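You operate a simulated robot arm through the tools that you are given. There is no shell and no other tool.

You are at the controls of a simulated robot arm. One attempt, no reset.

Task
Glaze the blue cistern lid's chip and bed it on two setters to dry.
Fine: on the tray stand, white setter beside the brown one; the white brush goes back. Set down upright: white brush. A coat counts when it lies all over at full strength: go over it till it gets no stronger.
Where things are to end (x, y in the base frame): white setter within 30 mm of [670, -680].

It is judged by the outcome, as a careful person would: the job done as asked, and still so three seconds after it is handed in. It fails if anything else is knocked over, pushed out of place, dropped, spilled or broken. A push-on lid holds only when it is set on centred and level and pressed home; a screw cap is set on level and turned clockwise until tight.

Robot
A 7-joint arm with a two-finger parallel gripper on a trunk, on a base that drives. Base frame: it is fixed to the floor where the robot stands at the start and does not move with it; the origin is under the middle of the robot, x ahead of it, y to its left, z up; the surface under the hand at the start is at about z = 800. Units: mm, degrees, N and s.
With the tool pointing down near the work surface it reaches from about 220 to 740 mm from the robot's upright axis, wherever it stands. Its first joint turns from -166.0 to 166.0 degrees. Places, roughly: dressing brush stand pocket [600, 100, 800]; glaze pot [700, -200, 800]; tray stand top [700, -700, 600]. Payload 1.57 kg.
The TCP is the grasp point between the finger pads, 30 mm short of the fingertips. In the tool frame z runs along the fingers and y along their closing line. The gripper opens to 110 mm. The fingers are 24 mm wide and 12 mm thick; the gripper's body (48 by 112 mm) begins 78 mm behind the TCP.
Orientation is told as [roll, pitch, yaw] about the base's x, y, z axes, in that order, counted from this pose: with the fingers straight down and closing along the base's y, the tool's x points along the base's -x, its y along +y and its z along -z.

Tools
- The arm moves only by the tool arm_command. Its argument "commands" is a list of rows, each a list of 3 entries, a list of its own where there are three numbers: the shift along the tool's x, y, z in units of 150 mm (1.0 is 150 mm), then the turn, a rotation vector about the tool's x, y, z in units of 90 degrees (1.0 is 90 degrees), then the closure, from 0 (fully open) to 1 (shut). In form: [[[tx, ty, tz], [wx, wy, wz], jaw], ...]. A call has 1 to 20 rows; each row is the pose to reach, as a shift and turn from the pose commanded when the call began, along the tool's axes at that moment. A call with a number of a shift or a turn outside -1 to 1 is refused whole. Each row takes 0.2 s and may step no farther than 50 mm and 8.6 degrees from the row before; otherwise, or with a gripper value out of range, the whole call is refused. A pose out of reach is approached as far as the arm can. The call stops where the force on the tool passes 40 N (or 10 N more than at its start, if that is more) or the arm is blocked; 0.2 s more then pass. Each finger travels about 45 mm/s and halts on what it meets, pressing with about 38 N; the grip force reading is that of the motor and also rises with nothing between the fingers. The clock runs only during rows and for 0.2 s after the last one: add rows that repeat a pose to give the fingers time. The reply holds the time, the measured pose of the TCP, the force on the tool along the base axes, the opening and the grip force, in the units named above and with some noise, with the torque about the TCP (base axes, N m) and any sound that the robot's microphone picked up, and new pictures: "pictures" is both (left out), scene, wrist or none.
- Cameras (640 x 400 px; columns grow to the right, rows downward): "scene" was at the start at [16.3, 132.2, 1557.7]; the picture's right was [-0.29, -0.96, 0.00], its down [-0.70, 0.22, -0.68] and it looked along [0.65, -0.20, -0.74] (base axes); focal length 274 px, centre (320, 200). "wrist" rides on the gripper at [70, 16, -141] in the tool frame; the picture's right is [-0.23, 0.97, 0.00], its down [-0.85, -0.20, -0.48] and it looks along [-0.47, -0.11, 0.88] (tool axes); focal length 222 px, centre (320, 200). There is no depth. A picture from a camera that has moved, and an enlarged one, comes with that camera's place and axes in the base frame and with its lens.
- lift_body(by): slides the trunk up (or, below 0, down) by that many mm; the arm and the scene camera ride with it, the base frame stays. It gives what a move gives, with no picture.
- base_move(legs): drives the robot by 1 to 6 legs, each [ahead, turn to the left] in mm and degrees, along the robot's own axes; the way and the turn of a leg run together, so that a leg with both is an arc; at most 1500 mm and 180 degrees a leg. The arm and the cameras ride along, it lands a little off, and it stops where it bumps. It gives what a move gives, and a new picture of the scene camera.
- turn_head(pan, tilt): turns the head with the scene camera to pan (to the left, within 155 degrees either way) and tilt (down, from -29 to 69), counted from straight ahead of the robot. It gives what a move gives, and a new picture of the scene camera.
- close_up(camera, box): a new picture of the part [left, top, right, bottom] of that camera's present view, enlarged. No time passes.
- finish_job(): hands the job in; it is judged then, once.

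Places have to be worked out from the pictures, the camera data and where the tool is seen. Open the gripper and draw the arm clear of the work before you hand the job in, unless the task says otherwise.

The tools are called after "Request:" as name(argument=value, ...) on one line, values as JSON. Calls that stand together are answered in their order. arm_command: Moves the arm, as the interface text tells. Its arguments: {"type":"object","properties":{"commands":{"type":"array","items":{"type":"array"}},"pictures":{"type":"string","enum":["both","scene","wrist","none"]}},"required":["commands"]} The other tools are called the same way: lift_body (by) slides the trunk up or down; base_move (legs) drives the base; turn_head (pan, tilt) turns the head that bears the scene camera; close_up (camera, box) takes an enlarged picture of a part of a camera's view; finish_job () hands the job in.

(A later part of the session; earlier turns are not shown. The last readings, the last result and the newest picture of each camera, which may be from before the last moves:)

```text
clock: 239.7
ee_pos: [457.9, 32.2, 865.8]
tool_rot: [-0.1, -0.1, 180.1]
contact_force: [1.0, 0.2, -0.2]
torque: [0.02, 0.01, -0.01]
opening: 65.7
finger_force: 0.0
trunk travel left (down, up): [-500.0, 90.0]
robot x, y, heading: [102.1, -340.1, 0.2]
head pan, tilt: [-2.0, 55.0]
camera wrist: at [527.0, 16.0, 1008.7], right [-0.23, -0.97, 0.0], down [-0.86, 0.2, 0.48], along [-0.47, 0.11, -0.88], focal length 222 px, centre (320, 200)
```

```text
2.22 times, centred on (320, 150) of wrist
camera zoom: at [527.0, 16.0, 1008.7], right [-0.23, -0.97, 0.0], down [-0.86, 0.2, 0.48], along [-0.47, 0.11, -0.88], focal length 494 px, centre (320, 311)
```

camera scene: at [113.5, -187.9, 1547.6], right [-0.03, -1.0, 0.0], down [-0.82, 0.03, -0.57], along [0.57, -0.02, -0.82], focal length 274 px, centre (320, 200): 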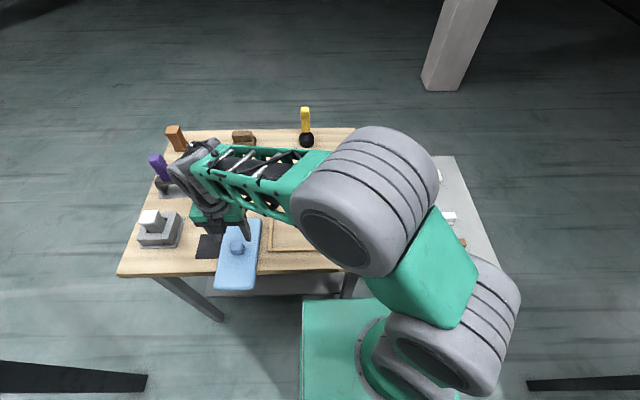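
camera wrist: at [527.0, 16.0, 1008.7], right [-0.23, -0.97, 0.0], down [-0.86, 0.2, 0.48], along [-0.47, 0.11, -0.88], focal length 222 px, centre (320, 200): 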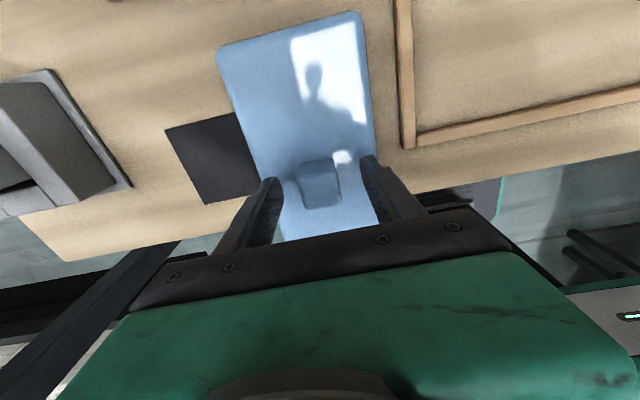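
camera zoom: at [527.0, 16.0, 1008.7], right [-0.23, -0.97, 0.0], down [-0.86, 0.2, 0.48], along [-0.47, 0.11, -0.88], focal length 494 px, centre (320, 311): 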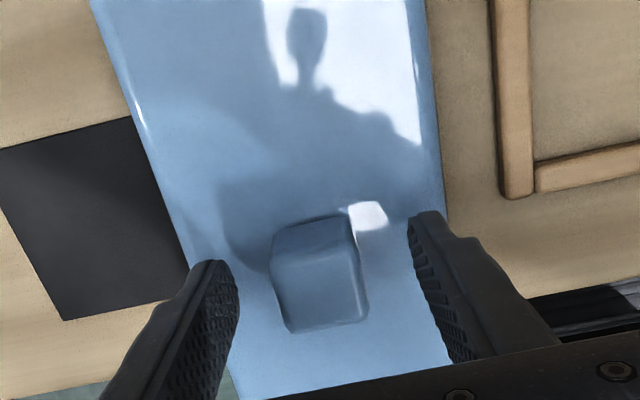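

The knob is well between the fingers. I'm descending the last 6 mm and gripping.

Request:
arm_command(commands=[[[-0.01, 0, 0.04], [0, 0, 0], 0.4], [[-0.01, 0, 0.04], [0, 0, 0], 0.7], [[-0.01, 0, 0.04], [0, 0, 0], 1], [[-0.01, 0, 0.04], [0, 0, 0], 1], [[-0.01, 0, 0.04], [0, 0, 0], 1], [[-0.01, 0, 0.04], [0, 0, 0], 1]], pictures="none")

Request:
arm_command(commands=[[[0, 0, -0.05], [0, 0, 0], 1], [[0, 0, -0.2], [0, 0, 0], 1], [[0, 0, -0.5], [0, 0, 0], 1], [[0, 0, -0.8], [0, 0, 0], 1]], pictures="none")

```text
clock: 241.1
ee_pos: [457.1, 34.4, 861.1]
tool_rot: [-0.1, 0.1, -180.0]
contact_force: [0.6, 7.7, 0.2]
torque: [0.6, 0.14, -0.14]
opening: 32.0
finger_force: 37.8
trunk travel left (down, up): [-500.0, 90.0]
robot x, y, heading: [98.6, -343.5, 0.4]
head pan, tilt: [-2.0, 55.0]
```

```text
clock: 242.1
ee_pos: [455.9, 31.1, 974.6]
tool_rot: [0.1, -0.1, 180.0]
contact_force: [-1.1, -1.1, -8.0]
torque: [-0.03, -0.03, 0.01]
opening: 31.9
finger_force: 38.2
trunk travel left (down, up): [-500.0, 90.0]
robot x, y, heading: [101.3, -337.3, 0.3]
head pan, tilt: [-2.0, 55.0]
```

The lid hangs balanced. I'm carrying it back over the frame, then turning it to its original orientation.

Request:
arm_command(commands=[[[0.05, 0.25, 0], [0, 0, 0], 1], [[0.2, 0.5, 0], [0, 0, 0], 1], [[0.4, 0.75, 0], [0, 0, 0], 1], [[0.62, 0.98, 0], [0, 0, 0], 1]], pictures="none")

Request:
arm_command(commands=[[[0, 0.1, 0], [0, 0, 0.09], 1], [[0, 0.2, 0], [0, 0, 0.18], 1], [[0, 0.3, 0], [0, 0, 0.27], 1], [[0, 0.42, 0], [0, 0, 0.36], 1], [[0, 0.42, 0], [0, 0, 0.45], 1], [[0, 0.42, 0], [0, 0, 0.54], 1], [[0, 0.42, 0], [0, 0, 0.63], 1], [[0, 0.42, 0], [0, 0, 0.72], 1], [[0, 0.42, 0], [0, 0, 0.81], 1], [[0, 0.42, 0], [0, 0, 0.9], 1], [[0, 0.42, 0], [0, 0, 0.99], 1]], pictures="both")

```text
clock: 243.1
ee_pos: [547.2, -115.3, 979.5]
tool_rot: [-0.1, 0.0, 179.9]
contact_force: [1.1, -1.4, -8.4]
torque: [-0.04, -0.04, 0.0]
opening: 31.7
finger_force: 38.0
trunk travel left (down, up): [-500.0, 90.0]
robot x, y, heading: [104.0, -344.3, 0.2]
head pan, tilt: [-2.0, 55.0]
```

```text
clock: 245.5
ee_pos: [550.0, -178.2, 980.5]
tool_rot: [0.0, 0.0, 90.7]
contact_force: [-0.1, -0.2, -8.3]
torque: [-0.03, 0.0, -0.01]
opening: 31.7
finger_force: 37.9
trunk travel left (down, up): [-500.0, 90.0]
robot x, y, heading: [102.9, -339.3, 0.1]
head pan, tilt: [-2.0, 55.0]
camera scene: at [114.1, -188.0, 1547.5], right [-0.03, -1.0, 0.0], down [-0.82, 0.03, -0.57], along [0.57, -0.02, -0.82], focal length 274 px, centre (320, 200)
camera wrist: at [534.0, -248.1, 1123.3], right [-0.98, 0.22, 0.0], down [0.19, 0.86, 0.48], along [0.1, 0.47, -0.88], focal length 222 px, centre (320, 200)
```

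scene: 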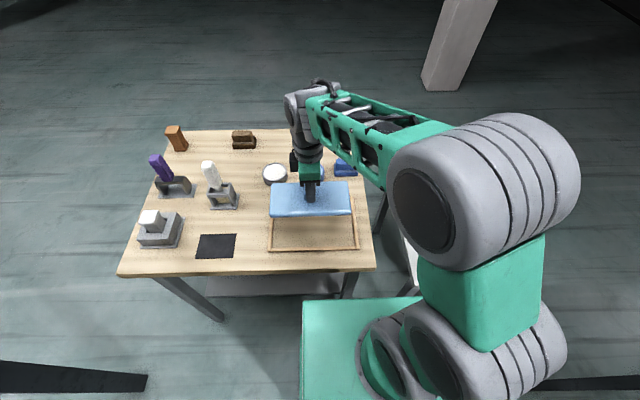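
wrist: 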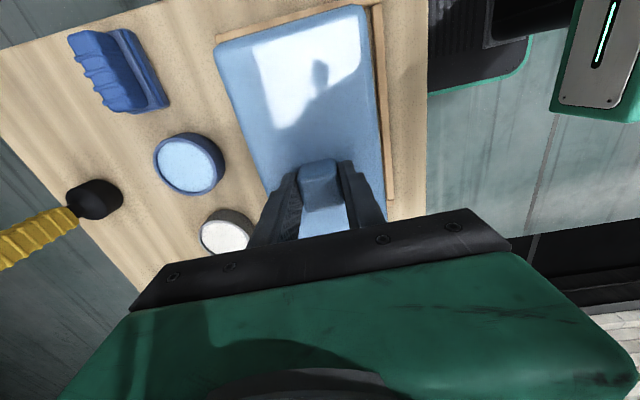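

It's lined up over the frame. I'm lowering, with small steps at the end.

Request:
arm_command(commands=[[[0.02, 0, 0.2], [0, 0, 0.008], 1], [[0.02, 0, 0.45], [0, 0, 0.008], 1], [[0.02, 0, 0.65], [0, 0, 0.008], 1], [[0.02, 0, 0.75], [0, 0, 0.008], 1]], pictures="none")

Request:
arm_command(commands=[[[0, 0, 0.015], [0, 0, 0], 1], [[0, 0, 0.03], [0, 0, 0], 1]], pictures="none")

Request:
arm_command(commands=[[[0, 0, 0.012], [0, 0, 0], 1]], pictures="none")

```text
clock: 246.5
ee_pos: [549.9, -180.4, 867.7]
tool_rot: [0.0, -0.1, 90.1]
contact_force: [-0.3, -0.5, -8.5]
torque: [0.0, 0.02, -0.01]
opening: 31.7
finger_force: 37.6
trunk travel left (down, up): [-500.0, 90.0]
robot x, y, heading: [103.1, -343.5, -0.1]
head pan, tilt: [-2.0, 55.0]
```

```text
clock: 247.1
ee_pos: [550.1, -182.0, 864.3]
tool_rot: [-0.1, 0.0, 90.0]
contact_force: [0.2, -0.1, -8.2]
torque: [-0.02, 0.01, 0.01]
opening: 31.8
finger_force: 38.4
trunk travel left (down, up): [-500.0, 90.0]
robot x, y, heading: [100.4, -338.3, 0.2]
head pan, tilt: [-2.0, 55.0]
```

```text
clock: 247.5
ee_pos: [550.0, -180.2, 863.7]
tool_rot: [0.0, 0.0, 90.1]
contact_force: [0.6, 0.0, -9.1]
torque: [-0.05, 0.05, 0.0]
opening: 31.5
finger_force: 37.9
trunk travel left (down, up): [-500.0, 90.0]
robot x, y, heading: [101.0, -339.1, 0.3]
head pan, tilt: [-2.0, 55.0]
```

Request:
arm_command(commands=[[[0, 0, 0.012], [0, 0, 0], 1], [[0, 0, 0.022], [0, 0, 0], 1]], pictures="none")

Request:
arm_command(commands=[[[0, 0, 0.01], [0, 0, 0], 1]], pictures="none")

```text
clock: 248.1
ee_pos: [549.0, -179.2, 859.3]
tool_rot: [0.0, 0.0, 90.0]
contact_force: [0.3, -0.2, -9.2]
torque: [-0.04, -0.03, -0.02]
opening: 31.9
finger_force: 38.1
trunk travel left (down, up): [-500.0, 90.0]
robot x, y, heading: [99.7, -337.3, 0.3]
head pan, tilt: [-2.0, 55.0]
```

```text
clock: 248.5
ee_pos: [549.7, -179.8, 858.5]
tool_rot: [0.0, -0.1, 90.2]
contact_force: [-1.4, 1.8, 6.1]
torque: [-1.05, 0.4, -0.14]
opening: 31.6
finger_force: 37.7
trunk travel left (down, up): [-500.0, 90.0]
robot x, y, heading: [100.7, -345.6, 0.2]
head pan, tilt: [-2.0, 55.0]
```

The lid is seated in the frame. I'm releasing it and rising; then I'll raise the trunk a little for headroom when pulling the tall brush out of its stand.

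Request:
arm_command(commands=[[[0, 0, 0], [0, 0, 0], 0.85], [[0, 0, 0], [0, 0, 0], 0.6], [[0, 0, 0], [0, 0, 0], 0.4], [[0, 0, 0], [0, 0, 0], 0.4], [[0, 0, -0.2], [0, 0, 0], 0.4], [[0, 0, -0.5], [0, 0, 0], 0.4], [[0, 0, -0.8], [0, 0, 0], 0.4], [[0, 0, -1.0], [0, 0, 0], 0.4]], pictures="wrist")

Request:
lift_body(by=70)

```text
clock: 250.3
ee_pos: [547.4, -182.7, 1007.6]
tool_rot: [0.0, 0.0, 90.1]
contact_force: [-0.1, -0.3, 0.1]
torque: [-0.01, -0.02, -0.03]
opening: 65.8
finger_force: 0.1
trunk travel left (down, up): [-500.0, 90.0]
robot x, y, heading: [102.0, -339.7, 0.5]
head pan, tilt: [-2.0, 55.0]
camera wrist: at [531.1, -252.4, 1148.7], right [-0.97, 0.22, 0.0], down [0.2, 0.86, 0.48], along [0.11, 0.47, -0.88], focal length 222 px, centre (320, 200)
```

wrist: 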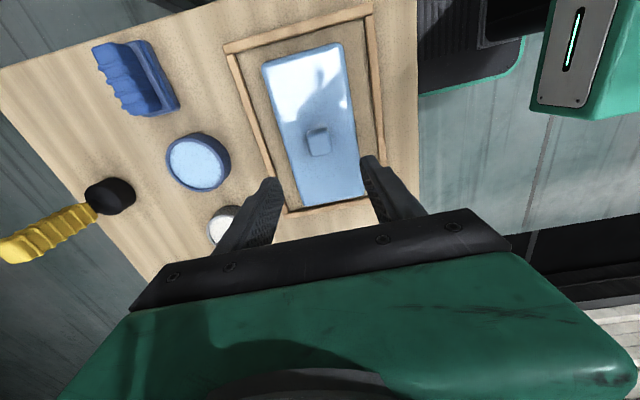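

```text
clock: 251.4
ee_pos: [548.9, -182.9, 1075.7]
tool_rot: [0.0, -0.1, 90.1]
contact_force: [-0.3, -0.1, 0.1]
torque: [-0.02, -0.03, 0.02]
opening: 65.9
finger_force: 0.1
trunk travel left (down, up): [-570.0, 20.0]
robot x, y, heading: [98.9, -341.0, 0.2]
head pan, tilt: [-2.0, 55.0]
```

Trunk is up 70 mm. I'm moving towards the white brush and stopping short to look at it.

Request:
arm_command(commands=[[[-0.25, -0.07, 0], [0, 0, 0], 0], [[-0.5, -0.15, 0], [0, 0, 0], 0], [[-0.75, -0.22, 0], [0, 0, 0], 0], [[-1.0, -0.3, 0], [0, 0, 0], 0]], pictures="none")

Request:
arm_command(commands=[[[-0.2, -0.1, 0], [0, 0, 0], 0], [[-0.4, -0.2, 0], [0, 0, 0], 0], [[-0.6, -0.3, 0], [0, 0, 0], 0]], pictures="both")

Request:
close_up(camera="wrist", box=[200, 40, 440, 230])

```text
clock: 252.4
ee_pos: [594.3, -30.6, 1076.3]
tool_rot: [-0.1, -0.1, 90.1]
contact_force: [-0.4, 0.5, 0.2]
torque: [-0.04, 0.01, 0.02]
opening: 109.9
finger_force: 0.0
trunk travel left (down, up): [-570.0, 20.0]
robot x, y, heading: [101.0, -340.0, 0.1]
head pan, tilt: [-2.0, 55.0]
```

```text
clock: 253.2
ee_pos: [637.7, 59.4, 1075.2]
tool_rot: [0.0, 0.0, 90.1]
contact_force: [0.1, 0.8, -0.2]
torque: [-0.02, -0.01, 0.03]
opening: 110.0
finger_force: 0.1
trunk travel left (down, up): [-570.0, 20.0]
robot x, y, heading: [103.6, -344.7, 0.2]
head pan, tilt: [-2.0, 55.0]
camera scene: at [113.9, -187.6, 1617.5], right [-0.03, -1.0, 0.0], down [-0.82, 0.03, -0.57], along [0.57, -0.02, -0.82], focal length 274 px, centre (320, 200)
camera wrist: at [621.0, -10.0, 1217.7], right [-0.97, 0.23, 0.0], down [0.2, 0.86, 0.48], along [0.11, 0.47, -0.88], focal length 222 px, centre (320, 200)
```

scene: 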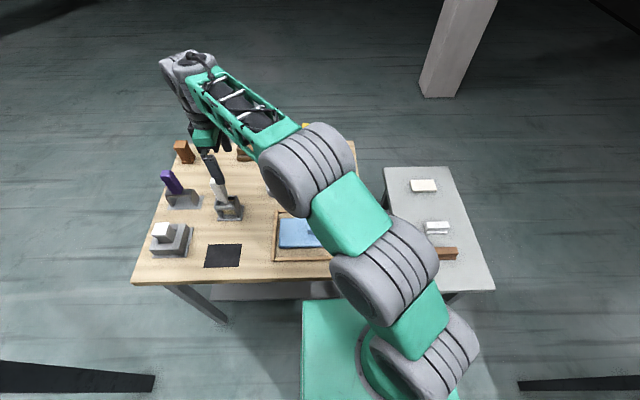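
wrist: 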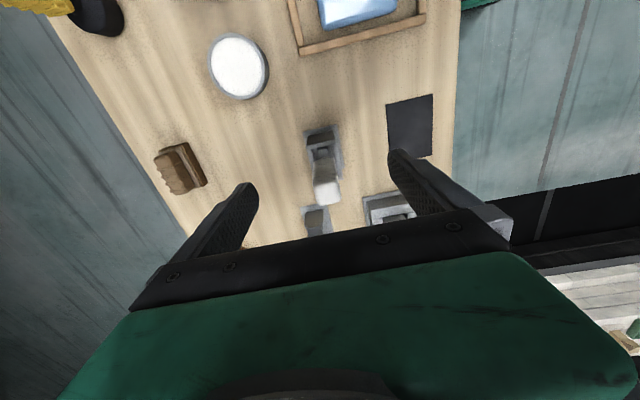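

```text
2.11 times, centred on (320, 135) of wrist
camera zoom: at [621.0, -10.0, 1217.7], right [-0.97, 0.23, 0.0], down [0.2, 0.86, 0.48], along [0.11, 0.47, -0.88], focal length 468 px, centre (320, 337)
```

zoom: 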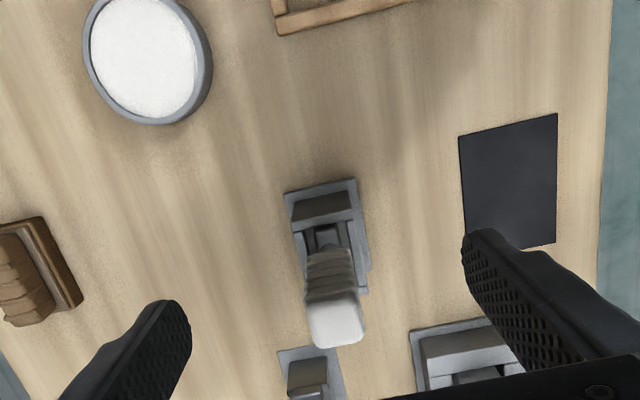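

The brush's top is at about (641,106,984). I'm centring above it and lowering to just over its top to check alignment.

Request:
arm_command(commands=[[[-0.1, -0.01, 0], [0, 0, 0], 0], [[-0.2, -0.022, 0], [0, 0, 0], 0], [[-0.312, -0.022, 0.1], [0, 0, 0], 0], [[-0.312, -0.022, 0.27], [0, 0, 0], 0]], pictures="wrist")

Request:
close_up(camera="wrist", box=[200, 70, 440, 240])

Request:
close_up(camera="scene", box=[170, 110, 290, 240])

```text
clock: 254.2
ee_pos: [641.6, 103.4, 1036.4]
tool_rot: [0.0, -0.1, 90.1]
contact_force: [0.4, 0.0, -0.7]
torque: [-0.03, 0.0, -0.05]
opening: 109.8
finger_force: 0.1
trunk travel left (down, up): [-570.0, 20.0]
robot x, y, heading: [102.8, -340.4, 0.3]
head pan, tilt: [-2.0, 55.0]
camera wrist: at [625.0, 34.2, 1178.4], right [-0.97, 0.22, 0.0], down [0.2, 0.86, 0.48], along [0.11, 0.47, -0.88], focal length 222 px, centre (320, 200)
```

wrist: 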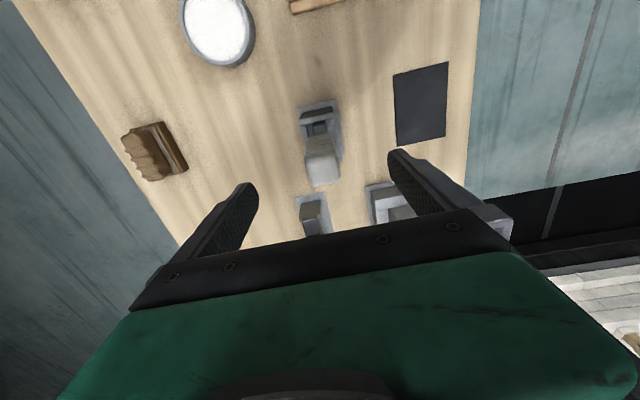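

```text
2.35 times, centred on (320, 155) of wrist
camera zoom: at [625.0, 34.2, 1178.4], right [-0.97, 0.22, 0.0], down [0.2, 0.86, 0.48], along [0.11, 0.47, -0.88], focal length 523 px, centre (320, 306)
```

zoom: 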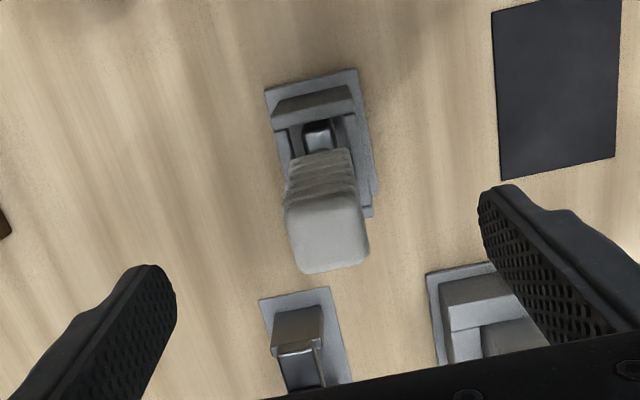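

```text
3.08 times, centred on (230, 175) of scene
camera zoom: at [113.7, -187.7, 1617.5], right [-0.03, -1.0, 0.0], down [-0.82, 0.03, -0.57], along [0.57, -0.02, -0.82], focal length 844 px, centre (597, 277)
```

zoom: 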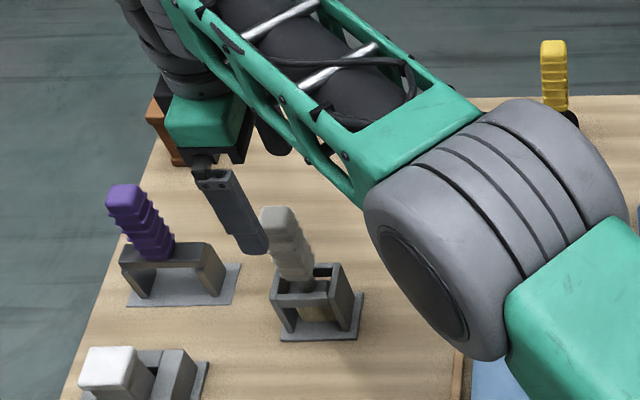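

The handle stands midway between the open fingers. I'm lowering around it to mid-handle height and closing.

Request:
arm_command(commands=[[[-0.017, 0.013, 0.15], [0, 0, 0], 0], [[-0.017, 0.013, 0.3], [0, 0, 0], 0], [[-0.017, 0.013, 0.45], [0, 0, 0], 0], [[-0.017, 0.013, 0.58], [0, 0, 0], 0], [[-0.017, 0.013, 0.58], [0, 0, 0], 0.4], [[-0.017, 0.013, 0.58], [0, 0, 0], 0.6]], pictures="wrist")

Request:
close_up(camera="wrist", box=[200, 90, 440, 250])

```text
clock: 255.6
ee_pos: [639.9, 105.9, 946.4]
tool_rot: [0.0, -0.1, 90.1]
contact_force: [-0.2, 0.6, 0.2]
torque: [0.02, 0.0, -0.01]
opening: 59.8
finger_force: 0.5
trunk travel left (down, up): [-570.0, 20.0]
robot x, y, heading: [103.5, -337.5, 0.3]
head pan, tilt: [-2.0, 55.0]
camera wrist: at [622.6, 36.1, 1089.1], right [-0.97, 0.22, 0.0], down [0.2, 0.86, 0.48], along [0.11, 0.47, -0.88], focal length 222 px, centre (320, 200)
```

wrist: 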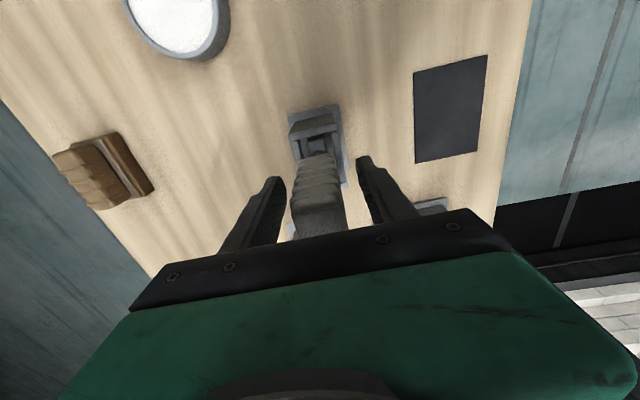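

```text
2.50 times, centred on (320, 170) of wrist
camera zoom: at [622.6, 36.1, 1089.1], right [-0.97, 0.22, 0.0], down [0.2, 0.86, 0.48], along [0.11, 0.47, -0.88], focal length 555 px, centre (320, 275)
```

zoom: 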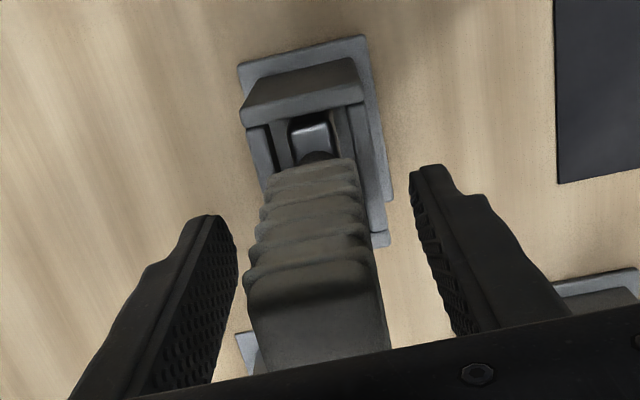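

The handle is centred, with the stand's frame well below the fingertips. I'm closing the grip.

Request:
arm_command(commands=[[[0, 0, 0], [0, 0, 0], 0.8], [[0, 0, 0], [0, 0, 0], 1], [[0, 0, 0], [0, 0, 0], 1], [[0, 0, 0], [0, 0, 0], 1], [[0, 0, 0], [0, 0, 0], 1]], pictures="none")

```text
clock: 256.8
ee_pos: [640.2, 106.7, 948.2]
tool_rot: [0.0, -0.1, 90.0]
contact_force: [1.5, -0.4, 1.0]
torque: [0.06, -0.17, 0.0]
opening: 29.9
finger_force: 37.6
trunk travel left (down, up): [-570.0, 20.0]
robot x, y, heading: [103.1, -338.6, 0.1]
head pan, tilt: [-2.0, 55.0]
```

The brush is held (29.9 mm) with the hand at (640,106.5,947.5); I'll return it to that same pose later. I'm lifting it straight out.

Request:
arm_command(commands=[[[0, 0, -0.1], [0, 0, 0], 1], [[0, 0, -0.25], [0, 0, 0], 1], [[0, 0, -0.45], [0, 0, 0], 1], [[0, 0, -0.65], [0, 0, 0], 1], [[0, 0, -0.85], [0, 0, 0], 1], [[0, 0, -0.95], [0, 0, 0], 1]], pictures="both")

Request:
close_up(camera="scene", box=[170, 110, 290, 240])

```text
clock: 258.2
ee_pos: [639.2, 109.0, 1091.0]
tool_rot: [0.0, 0.0, 90.1]
contact_force: [0.2, -0.7, -2.4]
torque: [0.01, 0.07, 0.0]
opening: 29.5
finger_force: 38.2
trunk travel left (down, up): [-570.0, 20.0]
robot x, y, heading: [103.8, -344.2, 0.1]
head pan, tilt: [-2.0, 55.0]
camera scene: at [113.6, -188.1, 1617.5], right [-0.03, -1.0, 0.0], down [-0.82, 0.03, -0.57], along [0.57, -0.02, -0.82], focal length 274 px, centre (320, 200)
camera wrist: at [622.6, 38.5, 1233.4], right [-0.97, 0.22, 0.0], down [0.2, 0.86, 0.48], along [0.11, 0.47, -0.88], focal length 222 px, centre (320, 200)
```

scene: 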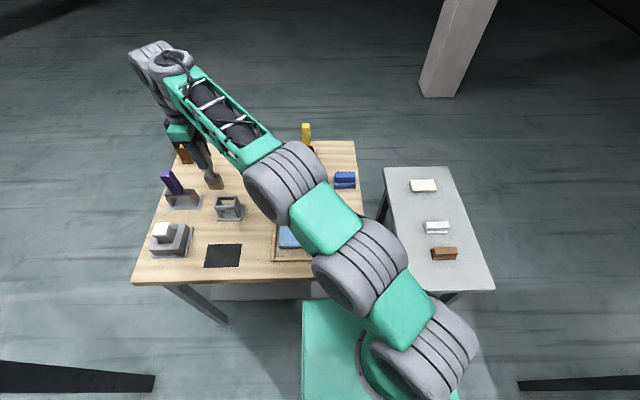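
wrist: 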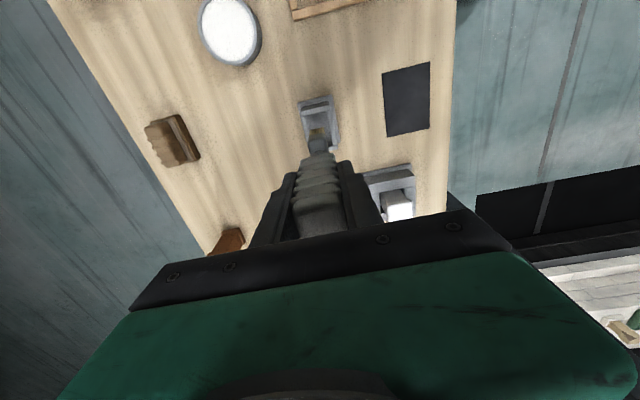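

```text
3.08 times, centred on (230, 175) of scene
camera zoom: at [113.6, -188.1, 1617.5], right [-0.03, -1.0, 0.0], down [-0.82, 0.03, -0.57], along [0.57, -0.02, -0.82], focal length 844 px, centre (597, 277)
```

zoom: 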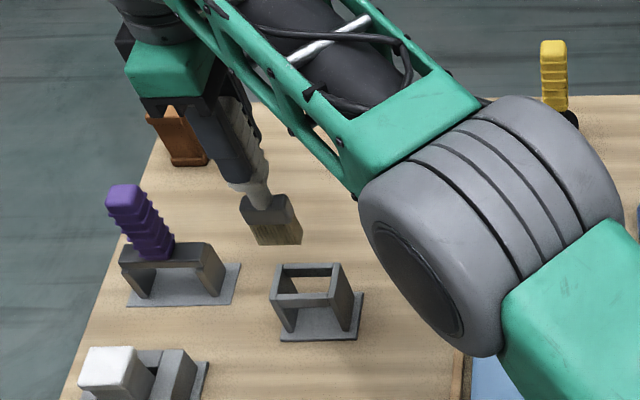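

The brush is out; its bristle tip hangs about 147–150 mm below the hand, with a roughly 50 mm wide head along y. I'm carrying it over to the blue glaze pot.

Request:
arm_command(commands=[[[0.25, -0.09, 0], [0, 0, 0], 1], [[0.5, -0.18, 0], [0, 0, 0], 1], [[0.75, -0.27, 0], [0, 0, 0], 1], [[1.0, -0.35, 0], [0, 0, 0], 1]], pictures="none")

Request:
arm_command(commands=[[[0.25, -0.09, 0], [0, 0, 0], 1], [[0.5, -0.18, 0], [0, 0, 0], 1], [[0.75, -0.27, 0], [0, 0, 0], 1], [[0.93, -0.32, 0], [0, 0, 0], 1]], pictures="both")

Request:
close_up(camera="wrist", box=[200, 40, 440, 230])

Request:
close_up(camera="scene", box=[250, 110, 390, 230])

```text
clock: 259.2
ee_pos: [693.1, -42.1, 1095.2]
tool_rot: [0.0, -0.1, 90.2]
contact_force: [-0.4, -0.1, -1.3]
torque: [-0.01, -0.04, -0.04]
opening: 29.7
finger_force: 38.0
trunk travel left (down, up): [-570.0, 20.0]
robot x, y, heading: [100.3, -342.0, 0.3]
head pan, tilt: [-2.0, 55.0]
```

```text
clock: 260.2
ee_pos: [742.5, -182.8, 1092.7]
tool_rot: [0.1, 0.0, 90.2]
contact_force: [-0.1, 0.0, -1.2]
torque: [0.03, -0.03, 0.02]
opening: 29.6
finger_force: 38.9
trunk travel left (down, up): [-570.0, 20.0]
robot x, y, heading: [102.5, -342.5, 0.4]
head pan, tilt: [-2.0, 55.0]
camera scene: at [113.9, -188.7, 1617.6], right [-0.03, -1.0, 0.0], down [-0.82, 0.03, -0.57], along [0.57, -0.02, -0.82], focal length 274 px, centre (320, 200)
camera wrist: at [726.1, -251.8, 1234.3], right [-0.97, 0.22, 0.0], down [0.2, 0.86, 0.48], along [0.11, 0.47, -0.88], focal length 222 px, centre (320, 200)
```

scene: 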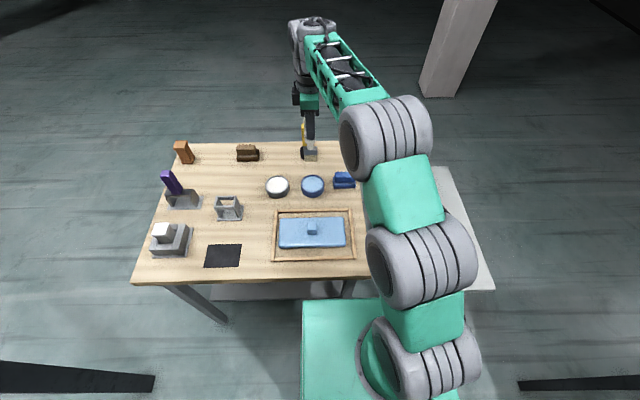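
wrist: 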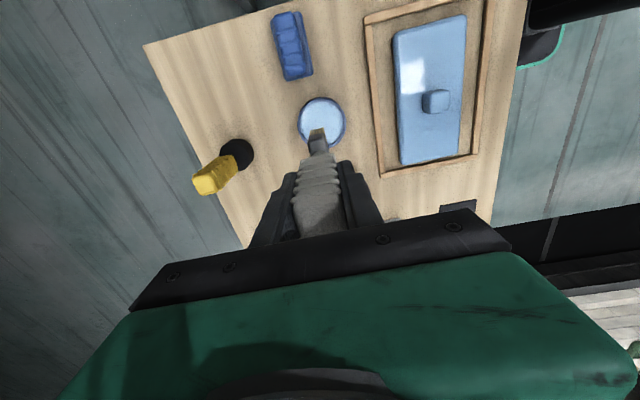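

```text
2.11 times, centred on (320, 135) of wrist
camera zoom: at [726.1, -251.8, 1234.3], right [-0.97, 0.22, 0.0], down [0.2, 0.86, 0.48], along [0.11, 0.47, -0.88], focal length 468 px, centre (320, 337)
```

zoom: 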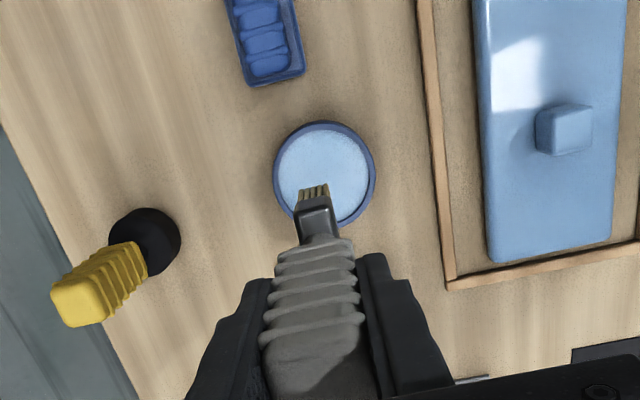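

```text
3.33 times, centred on (320, 170) of scene
camera zoom: at [113.9, -188.7, 1617.6], right [-0.03, -1.0, 0.0], down [-0.82, 0.03, -0.57], along [0.57, -0.02, -0.82], focal length 914 px, centre (320, 300)
```

zoom: 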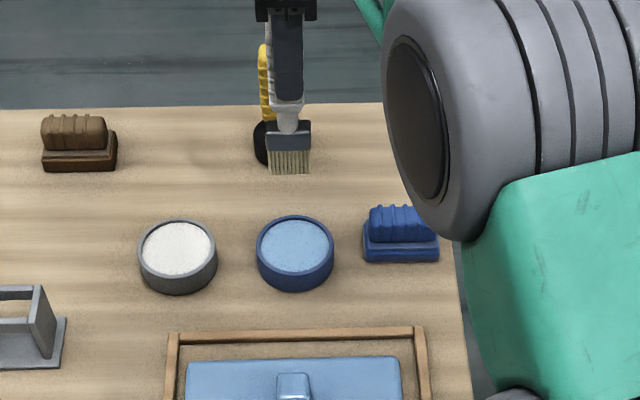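

The brush hangs right over the blue pot, whose centre I judge at (739,-182). I'm centring the bristles and lowering into the glaze.

Request:
arm_command(commands=[[[0.03, 0.02, 0.2], [0, 0, 0], 1], [[0.03, 0.02, 0.4], [0, 0, 0], 1], [[0.03, 0.02, 0.6], [0, 0, 0], 1], [[0.03, 0.02, 0.7], [0, 0, 0], 1]], pictures="none")

Request:
close_up(camera="scene", box=[280, 140, 350, 210])

```text
clock: 261.2
ee_pos: [738.5, -183.9, 987.2]
tool_rot: [0.0, -0.2, 90.1]
contact_force: [0.1, 0.4, -1.1]
torque: [0.02, 0.02, 0.07]
opening: 29.9
finger_force: 38.2
trunk travel left (down, up): [-570.0, 20.0]
robot x, y, heading: [100.4, -339.9, 0.2]
head pan, tilt: [-2.0, 55.0]
```

```text
5.71 times, centred on (315, 175) of scene
camera zoom: at [113.9, -188.1, 1617.6], right [-0.03, -1.0, 0.0], down [-0.82, 0.03, -0.57], along [0.57, -0.02, -0.82], focal length 1566 px, centre (349, 343)
```

zoom: 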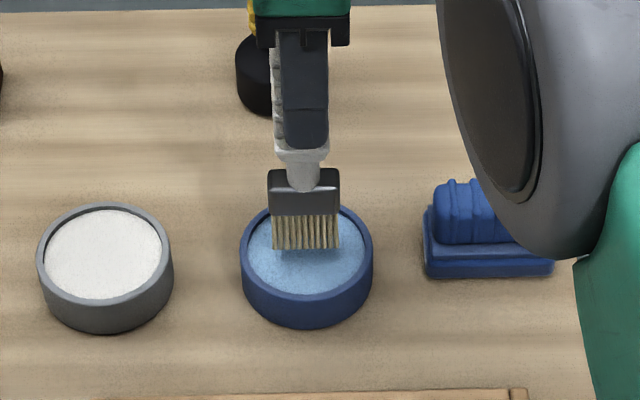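

The bristles are centred and close to the surface. I'm dipping lower in small steps.

Request:
arm_command(commands=[[[0, 0, 0.04], [0, 0, 0], 1], [[0, 0, 0.08], [0, 0, 0], 1]], pictures="none")

Request:
close_up(camera="scene", box=[280, 140, 350, 210])

```text
clock: 261.8
ee_pos: [737.0, -184.5, 973.7]
tool_rot: [-0.1, -0.1, 90.1]
contact_force: [0.1, -0.6, -1.3]
torque: [-0.01, -0.02, 0.01]
opening: 29.5
finger_force: 37.8
trunk travel left (down, up): [-570.0, 20.0]
robot x, y, heading: [102.9, -340.5, 0.2]
head pan, tilt: [-2.0, 55.0]
```

```text
5.71 times, centred on (315, 175) of scene
camera zoom: at [113.8, -188.1, 1617.6], right [-0.03, -1.0, 0.0], down [-0.82, 0.03, -0.57], along [0.57, -0.02, -0.82], focal length 1566 px, centre (349, 343)
```

zoom: 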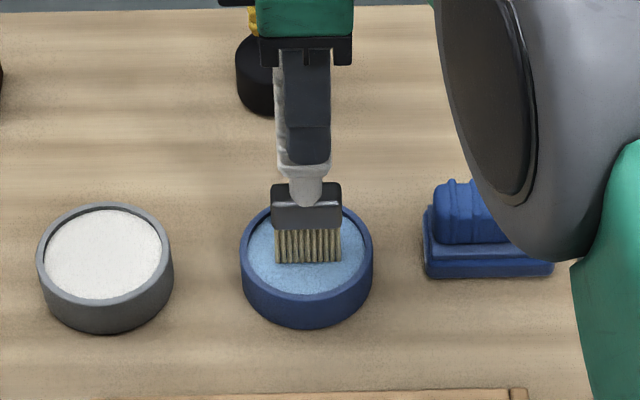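

The bristles aren't in yet. I'm lowering a bit more.

Request:
arm_command(commands=[[[0, 0, 0.03], [0, 0, 0], 1], [[0, 0, 0.06], [0, 0, 0], 1]], pictures="none")

Request:
close_up(camera="scene", box=[280, 140, 350, 210])

```text
clock: 262.4
ee_pos: [735.6, -185.4, 971.2]
tool_rot: [-0.4, -0.2, 90.0]
contact_force: [-9.7, -5.8, 33.8]
torque: [-0.93, 1.44, 0.03]
opening: 29.9
finger_force: 37.3
trunk travel left (down, up): [-570.0, 20.0]
robot x, y, heading: [102.6, -342.8, 0.1]
head pan, tilt: [-2.0, 55.0]
```

```text
5.71 times, centred on (315, 175) of scene
camera zoom: at [109.4, -189.6, 1618.4], right [-0.03, -1.0, 0.0], down [-0.82, 0.03, -0.58], along [0.58, -0.02, -0.82], focal length 1566 px, centre (349, 343)
```

zoom: 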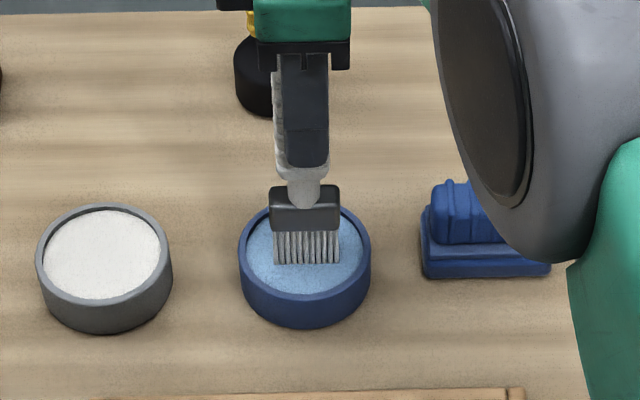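

Contact with the glaze: the bristles changed from brown to pale. I'm easing up straight away and looking at the loaded brush.

Request:
arm_command(commands=[[[0, 0, -0.08], [0, 0, 0], 1], [[0, 0, -0.2], [0, 0, 0], 1], [[0, 0, -0.45], [0, 0, 0], 1], [[0, 0, -0.7], [0, 0, 0], 1]], pictures="none")

Request:
close_up(camera="scene", box=[280, 120, 350, 210])

```text
clock: 263.4
ee_pos: [738.2, -185.4, 1071.2]
tool_rot: [0.0, -0.1, 90.2]
contact_force: [-1.3, 0.2, -2.5]
torque: [0.01, -0.03, -0.02]
opening: 29.7
finger_force: 37.7
trunk travel left (down, up): [-570.0, 20.0]
robot x, y, heading: [101.0, -340.3, 0.4]
head pan, tilt: [-2.0, 55.0]
```

```text
4.44 times, centred on (315, 165) of scene
camera zoom: at [113.5, -188.2, 1617.5], right [-0.03, -1.0, 0.0], down [-0.82, 0.03, -0.57], along [0.57, -0.02, -0.82], focal length 1218 px, centre (342, 356)
```

zoom: 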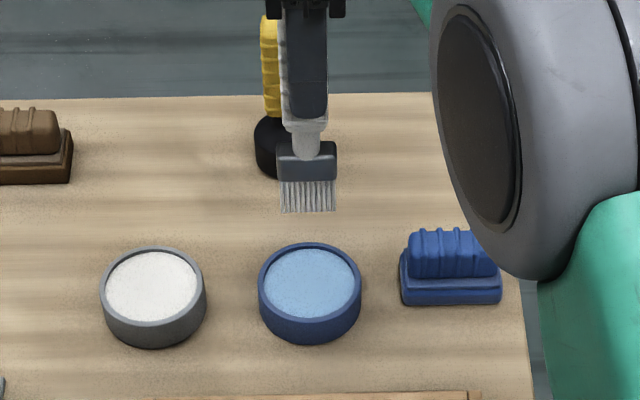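

The bristles now carry a pale coat, so it'll show on the blue lid. I'm moving over the lid's left half for a first careful stroke across it.

Request:
arm_command(commands=[[[-0.1, 0.22, 0], [0, 0, 0], 1], [[-0.2, 0.45, 0], [0, 0, 0], 1], [[-0.3, 0.68, 0.1], [0, 0, 0], 1], [[-0.415, 0.92, 0.25], [0, 0, 0], 1], [[-0.415, 0.92, 0.5], [0, 0, 0], 1]], pictures="none")

Request:
close_up(camera="scene", box=[260, 170, 380, 270])

```text
clock: 264.6
ee_pos: [600.3, -122.8, 998.7]
tool_rot: [0.0, 0.1, 90.1]
contact_force: [1.0, -0.1, -1.4]
torque: [-0.05, -0.01, 0.04]
opening: 29.8
finger_force: 37.7
trunk travel left (down, up): [-570.0, 20.0]
robot x, y, heading: [103.3, -340.4, 0.2]
head pan, tilt: [-2.0, 55.0]
```

```text
4.00 times, centred on (320, 220) of scene
camera zoom: at [113.9, -187.9, 1617.6], right [-0.03, -1.0, 0.0], down [-0.82, 0.03, -0.57], along [0.57, -0.02, -0.82], focal length 1096 px, centre (320, 120)
```

zoom: 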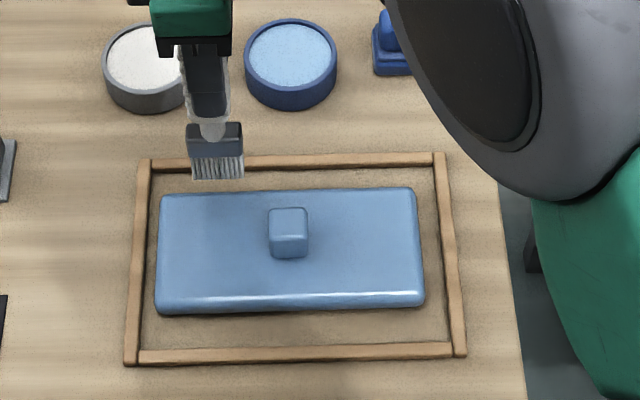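

I'm moving over the lid's surface and lowering gently until the bristles touch.

Request:
arm_command(commands=[[[0, 0.13, 0.08], [0, 0, 0], 1], [[0, 0.13, 0.14], [0, 0, 0], 1]], pictures="none")

Request:
arm_command(commands=[[[0, 0, 0.015], [0, 0, 0], 1]], pictures="none")

Request:
arm_command(commands=[[[0, 0, 0.013], [0, 0, 0], 1]], pictures="none")

```text
clock: 265.2
ee_pos: [580.2, -122.3, 974.7]
tool_rot: [0.0, -0.1, 90.1]
contact_force: [0.2, 0.2, -1.3]
torque: [0.0, -0.01, 0.0]
opening: 30.0
finger_force: 38.4
trunk travel left (down, up): [-570.0, 20.0]
robot x, y, heading: [101.6, -343.6, 0.1]
head pan, tilt: [-2.0, 55.0]
```

```text
clock: 265.6
ee_pos: [579.6, -124.0, 972.9]
tool_rot: [-0.1, -0.1, 90.0]
contact_force: [1.0, -0.1, -0.2]
torque: [0.0, 0.02, 0.03]
opening: 29.7
finger_force: 38.0
trunk travel left (down, up): [-570.0, 20.0]
robot x, y, heading: [100.4, -339.5, 0.5]
head pan, tilt: [-2.0, 55.0]
```

```text
clock: 266.0
ee_pos: [580.7, -124.2, 970.9]
tool_rot: [0.1, -0.1, 90.2]
contact_force: [0.0, -0.1, -0.6]
torque: [0.06, 0.0, 0.01]
opening: 29.7
finger_force: 38.1
trunk travel left (down, up): [-570.0, 20.0]
robot x, y, heading: [100.7, -340.0, -0.3]
head pan, tilt: [-2.0, 55.0]
```

Request:
arm_command(commands=[[[0, 0, 0.013], [0, 0, 0], 1]], pictures="none")

Request:
arm_command(commands=[[[0, 0, 0.01], [0, 0, 0], 1]], pictures="none")

Request:
close_up(camera="scene", box=[260, 170, 380, 270])

```text
clock: 266.4
ee_pos: [578.8, -124.6, 969.6]
tool_rot: [0.0, 0.0, 90.2]
contact_force: [0.2, 0.0, -1.8]
torque: [0.02, 0.01, 0.02]
opening: 29.5
finger_force: 37.9
trunk travel left (down, up): [-570.0, 20.0]
robot x, y, heading: [99.5, -342.7, 0.3]
head pan, tilt: [-2.0, 55.0]
```

```text
clock: 266.8
ee_pos: [580.0, -125.3, 968.2]
tool_rot: [0.0, 0.0, 90.1]
contact_force: [0.8, 0.6, -1.3]
torque: [0.02, -0.03, -0.02]
opening: 29.8
finger_force: 37.5
trunk travel left (down, up): [-570.0, 20.0]
robot x, y, heading: [100.6, -340.4, 0.2]
head pan, tilt: [-2.0, 55.0]
```

```text
4.00 times, centred on (320, 220) of scene
camera zoom: at [113.7, -188.1, 1617.5], right [-0.03, -1.0, 0.0], down [-0.82, 0.03, -0.57], along [0.57, -0.02, -0.82], focal length 1096 px, centre (320, 120)
```

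zoom: 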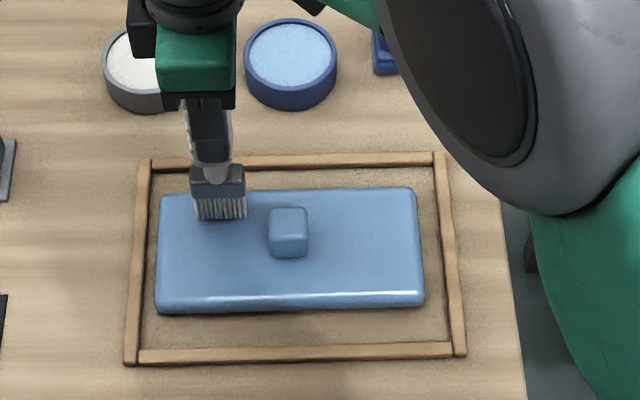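

Not quite touching yet. I'm lowering further in 1.5 mm steps.

Request:
arm_command(commands=[[[0, 0, 0.012], [0, 0, 0], 1]], pictures="none")

Request:
arm_command(commands=[[[0, 0, 0.012], [0, 0, 0], 1]], pictures="none")

Request:
arm_command(commands=[[[0, 0, 0.012], [0, 0, 0], 1]], pictures="none")

```text
clock: 267.2
ee_pos: [578.2, -124.3, 966.5]
tool_rot: [0.0, -0.1, 90.2]
contact_force: [0.9, -0.7, -1.9]
torque: [0.01, 0.01, 0.01]
opening: 29.7
finger_force: 38.5
trunk travel left (down, up): [-570.0, 20.0]
robot x, y, heading: [98.4, -341.6, 0.4]
head pan, tilt: [-2.0, 55.0]
```

```text
clock: 267.6
ee_pos: [580.4, -125.6, 963.2]
tool_rot: [-0.1, -0.1, 90.1]
contact_force: [-0.4, 0.8, -1.2]
torque: [-0.01, 0.01, 0.05]
opening: 29.8
finger_force: 38.4
trunk travel left (down, up): [-570.0, 20.0]
robot x, y, heading: [99.7, -341.2, -0.0]
head pan, tilt: [-2.0, 55.0]
```

```text
clock: 268.0
ee_pos: [579.2, -125.5, 964.1]
tool_rot: [-0.1, -0.1, 90.1]
contact_force: [-0.9, -1.8, 5.7]
torque: [-0.16, 0.22, 0.02]
opening: 29.7
finger_force: 38.0
trunk travel left (down, up): [-570.0, 20.0]
robot x, y, heading: [102.8, -344.6, 0.2]
head pan, tilt: [-2.0, 55.0]
```

The bristles touch the lid at hand z≈963 with about 7 N. I'm stroking across the lid towards the robot and looking for a mark.

Request:
arm_command(commands=[[[0, 0.07, -0.003], [0, 0, 0], 1], [[0, 0.14, -0.003], [0, 0, 0], 1], [[0, 0.21, -0.003], [0, 0, 0], 1], [[0, 0.28, -0.003], [0, 0, 0], 1], [[0, 0.35, -0.003], [0, 0, 0], 1], [[0, 0.42, -0.003], [0, 0, 0], 1]], pictures="none")

Request:
close_up(camera="scene", box=[270, 185, 370, 265])

```text
clock: 269.4
ee_pos: [518.0, -125.5, 963.5]
tool_rot: [-0.2, -0.1, 90.1]
contact_force: [8.8, 0.0, 23.7]
torque: [-0.06, -1.03, 0.01]
opening: 29.6
finger_force: 38.2
trunk travel left (down, up): [-570.0, 20.0]
robot x, y, heading: [98.9, -339.1, 0.1]
head pan, tilt: [-2.0, 55.0]
```

```text
5.00 times, centred on (320, 225) of scene
camera zoom: at [113.1, -188.9, 1617.9], right [-0.03, -1.0, 0.0], down [-0.82, 0.03, -0.57], along [0.57, -0.02, -0.82], focal length 1371 px, centre (320, 75)
```

zoom: 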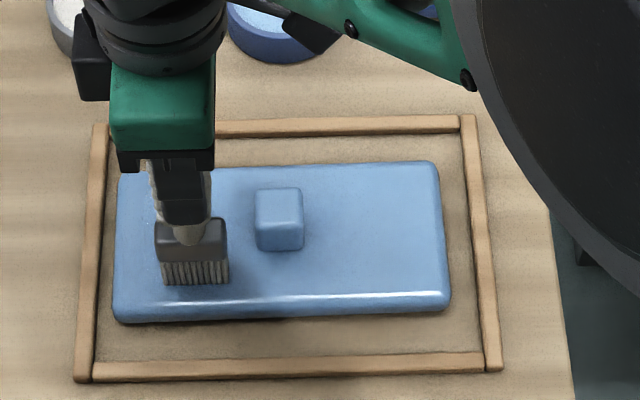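

The force rose to 24 N, so I'm lifting off and moving aside to inspect the stroke.

Request:
arm_command(commands=[[[0, 0, -0.05], [0, 0, 0], 1], [[0, 0, -0.2], [0, 0, 0], 1], [[0, -0.2, -0.45], [0, 0, 0], 1], [[-0.2, -0.4, -0.45], [0, 0, 0], 1], [[-0.45, -0.5, -0.45], [0, 0, 0], 1]], pictures="none")

Request:
close_up(camera="scene", box=[270, 185, 370, 265])

Request:
close_up(camera="scene", box=[275, 200, 325, 250])

```text
clock: 270.6
ee_pos: [589.4, -56.0, 1026.1]
tool_rot: [0.1, 0.1, 90.3]
contact_force: [-0.5, -0.2, -1.6]
torque: [-0.01, -0.02, -0.02]
opening: 29.8
finger_force: 37.8
trunk travel left (down, up): [-570.0, 20.0]
robot x, y, heading: [100.8, -341.7, 0.3]
head pan, tilt: [-2.0, 55.0]
```

```text
5.00 times, centred on (320, 225) of scene
camera zoom: at [114.0, -187.3, 1617.4], right [-0.03, -1.0, 0.0], down [-0.82, 0.03, -0.57], along [0.57, -0.02, -0.82], focal length 1371 px, centre (320, 75)
```

zoom: 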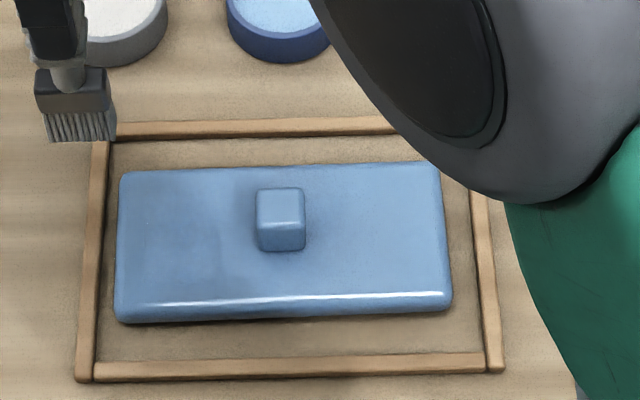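

```text
8.00 times, centred on (300, 225) of scene
camera zoom: at [114.0, -187.3, 1617.4], right [-0.03, -1.0, 0.0], down [-0.82, 0.03, -0.57], along [0.57, -0.02, -0.82], focal length 2193 px, centre (480, 0)
```

zoom: 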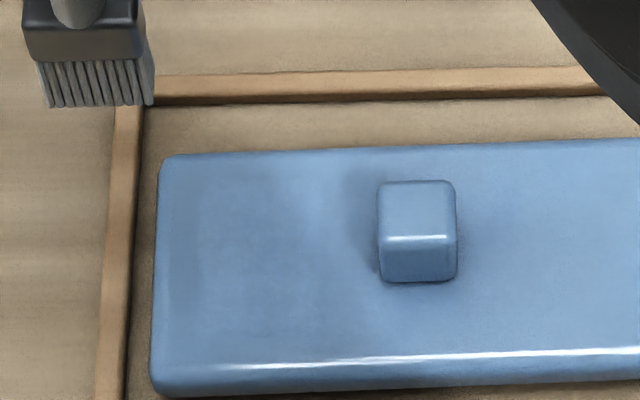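

No mark shows from that stroke. I'll scan the lid's front side and right half at high zoom from here.

Request:
close_up(camera="scene", box=[276, 238, 326, 262])

Request:
close_up(camera="scene", box=[316, 205, 366, 255])

```text
12.80 times, centred on (301, 250) of scene
camera zoom: at [114.0, -187.3, 1617.4], right [-0.03, -1.0, 0.0], down [-0.82, 0.03, -0.57], along [0.57, -0.02, -0.82], focal length 3509 px, centre (563, -440)
```

zoom: 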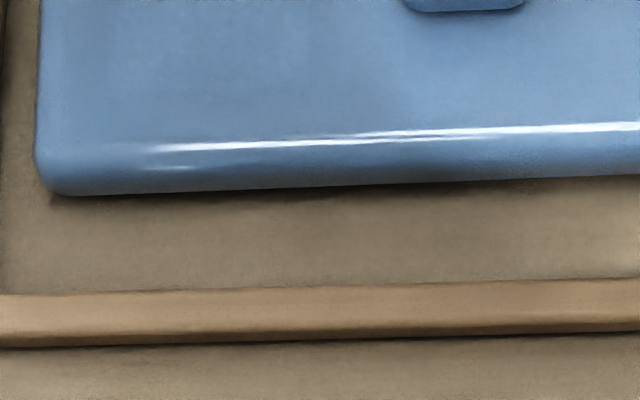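

```text
8.00 times, centred on (341, 230) of scene
camera zoom: at [114.0, -187.3, 1617.4], right [-0.03, -1.0, 0.0], down [-0.82, 0.03, -0.57], along [0.57, -0.02, -0.82], focal length 2193 px, centre (152, -40)
```

zoom: 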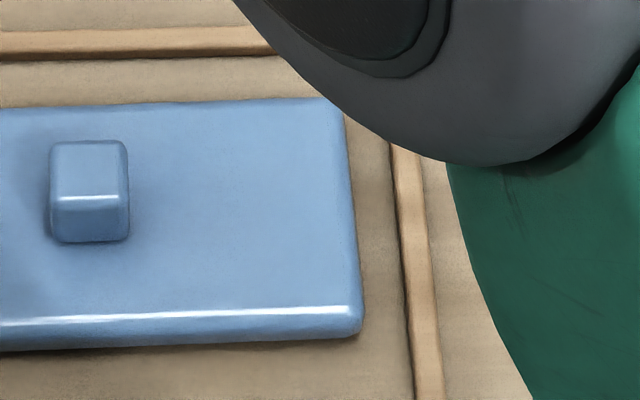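

There's a faintly different tone on the left half where I stroked. I'm moving the hand fully away so its shadow is gone, then comparing.

Request:
arm_command(commands=[[[-0.3, -0.1, -0.2], [0, 0, 0], 1], [[-0.6, -0.2, -0.4], [0, 0, 0], 1], [[-0.9, -0.3, -0.45], [0, 0, 0], 1]], pictures="scene")

Request:
close_up(camera="scene", box=[270, 205, 350, 260])

Request:
close_up(camera="scene", box=[275, 210, 320, 250])

```text
refused: row 1 steps farther than a row can; nothing moved
```

```text
7.27 times, centred on (310, 232) of scene
camera zoom: at [114.0, -187.3, 1617.4], right [-0.03, -1.0, 0.0], down [-0.82, 0.03, -0.57], along [0.57, -0.02, -0.82], focal length 1994 px, centre (393, -36)
```

zoom: 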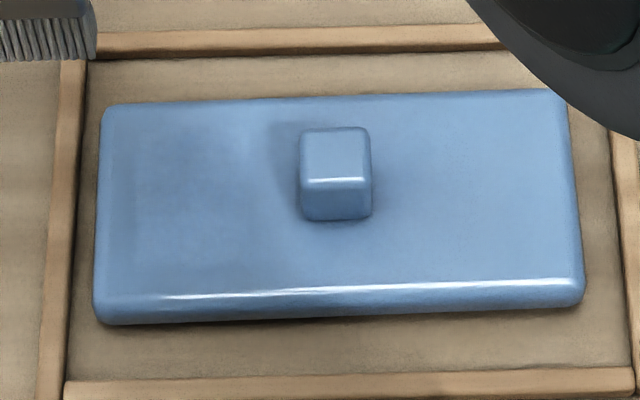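

```text
10.00 times, centred on (298, 230) of scene
camera zoom: at [114.0, -187.3, 1617.4], right [-0.03, -1.0, 0.0], down [-0.82, 0.03, -0.57], along [0.57, -0.02, -0.82], focal length 2741 px, centre (545, -100)
```

zoom: 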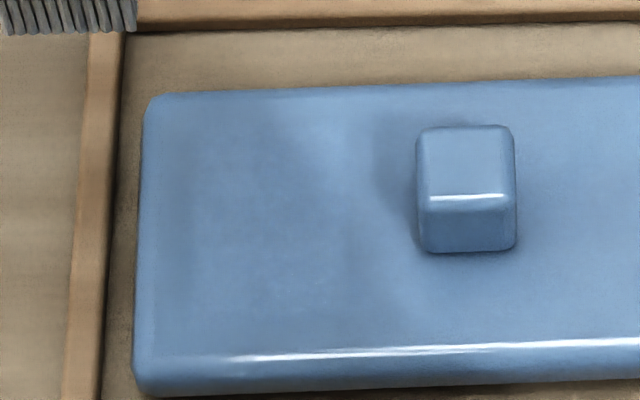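

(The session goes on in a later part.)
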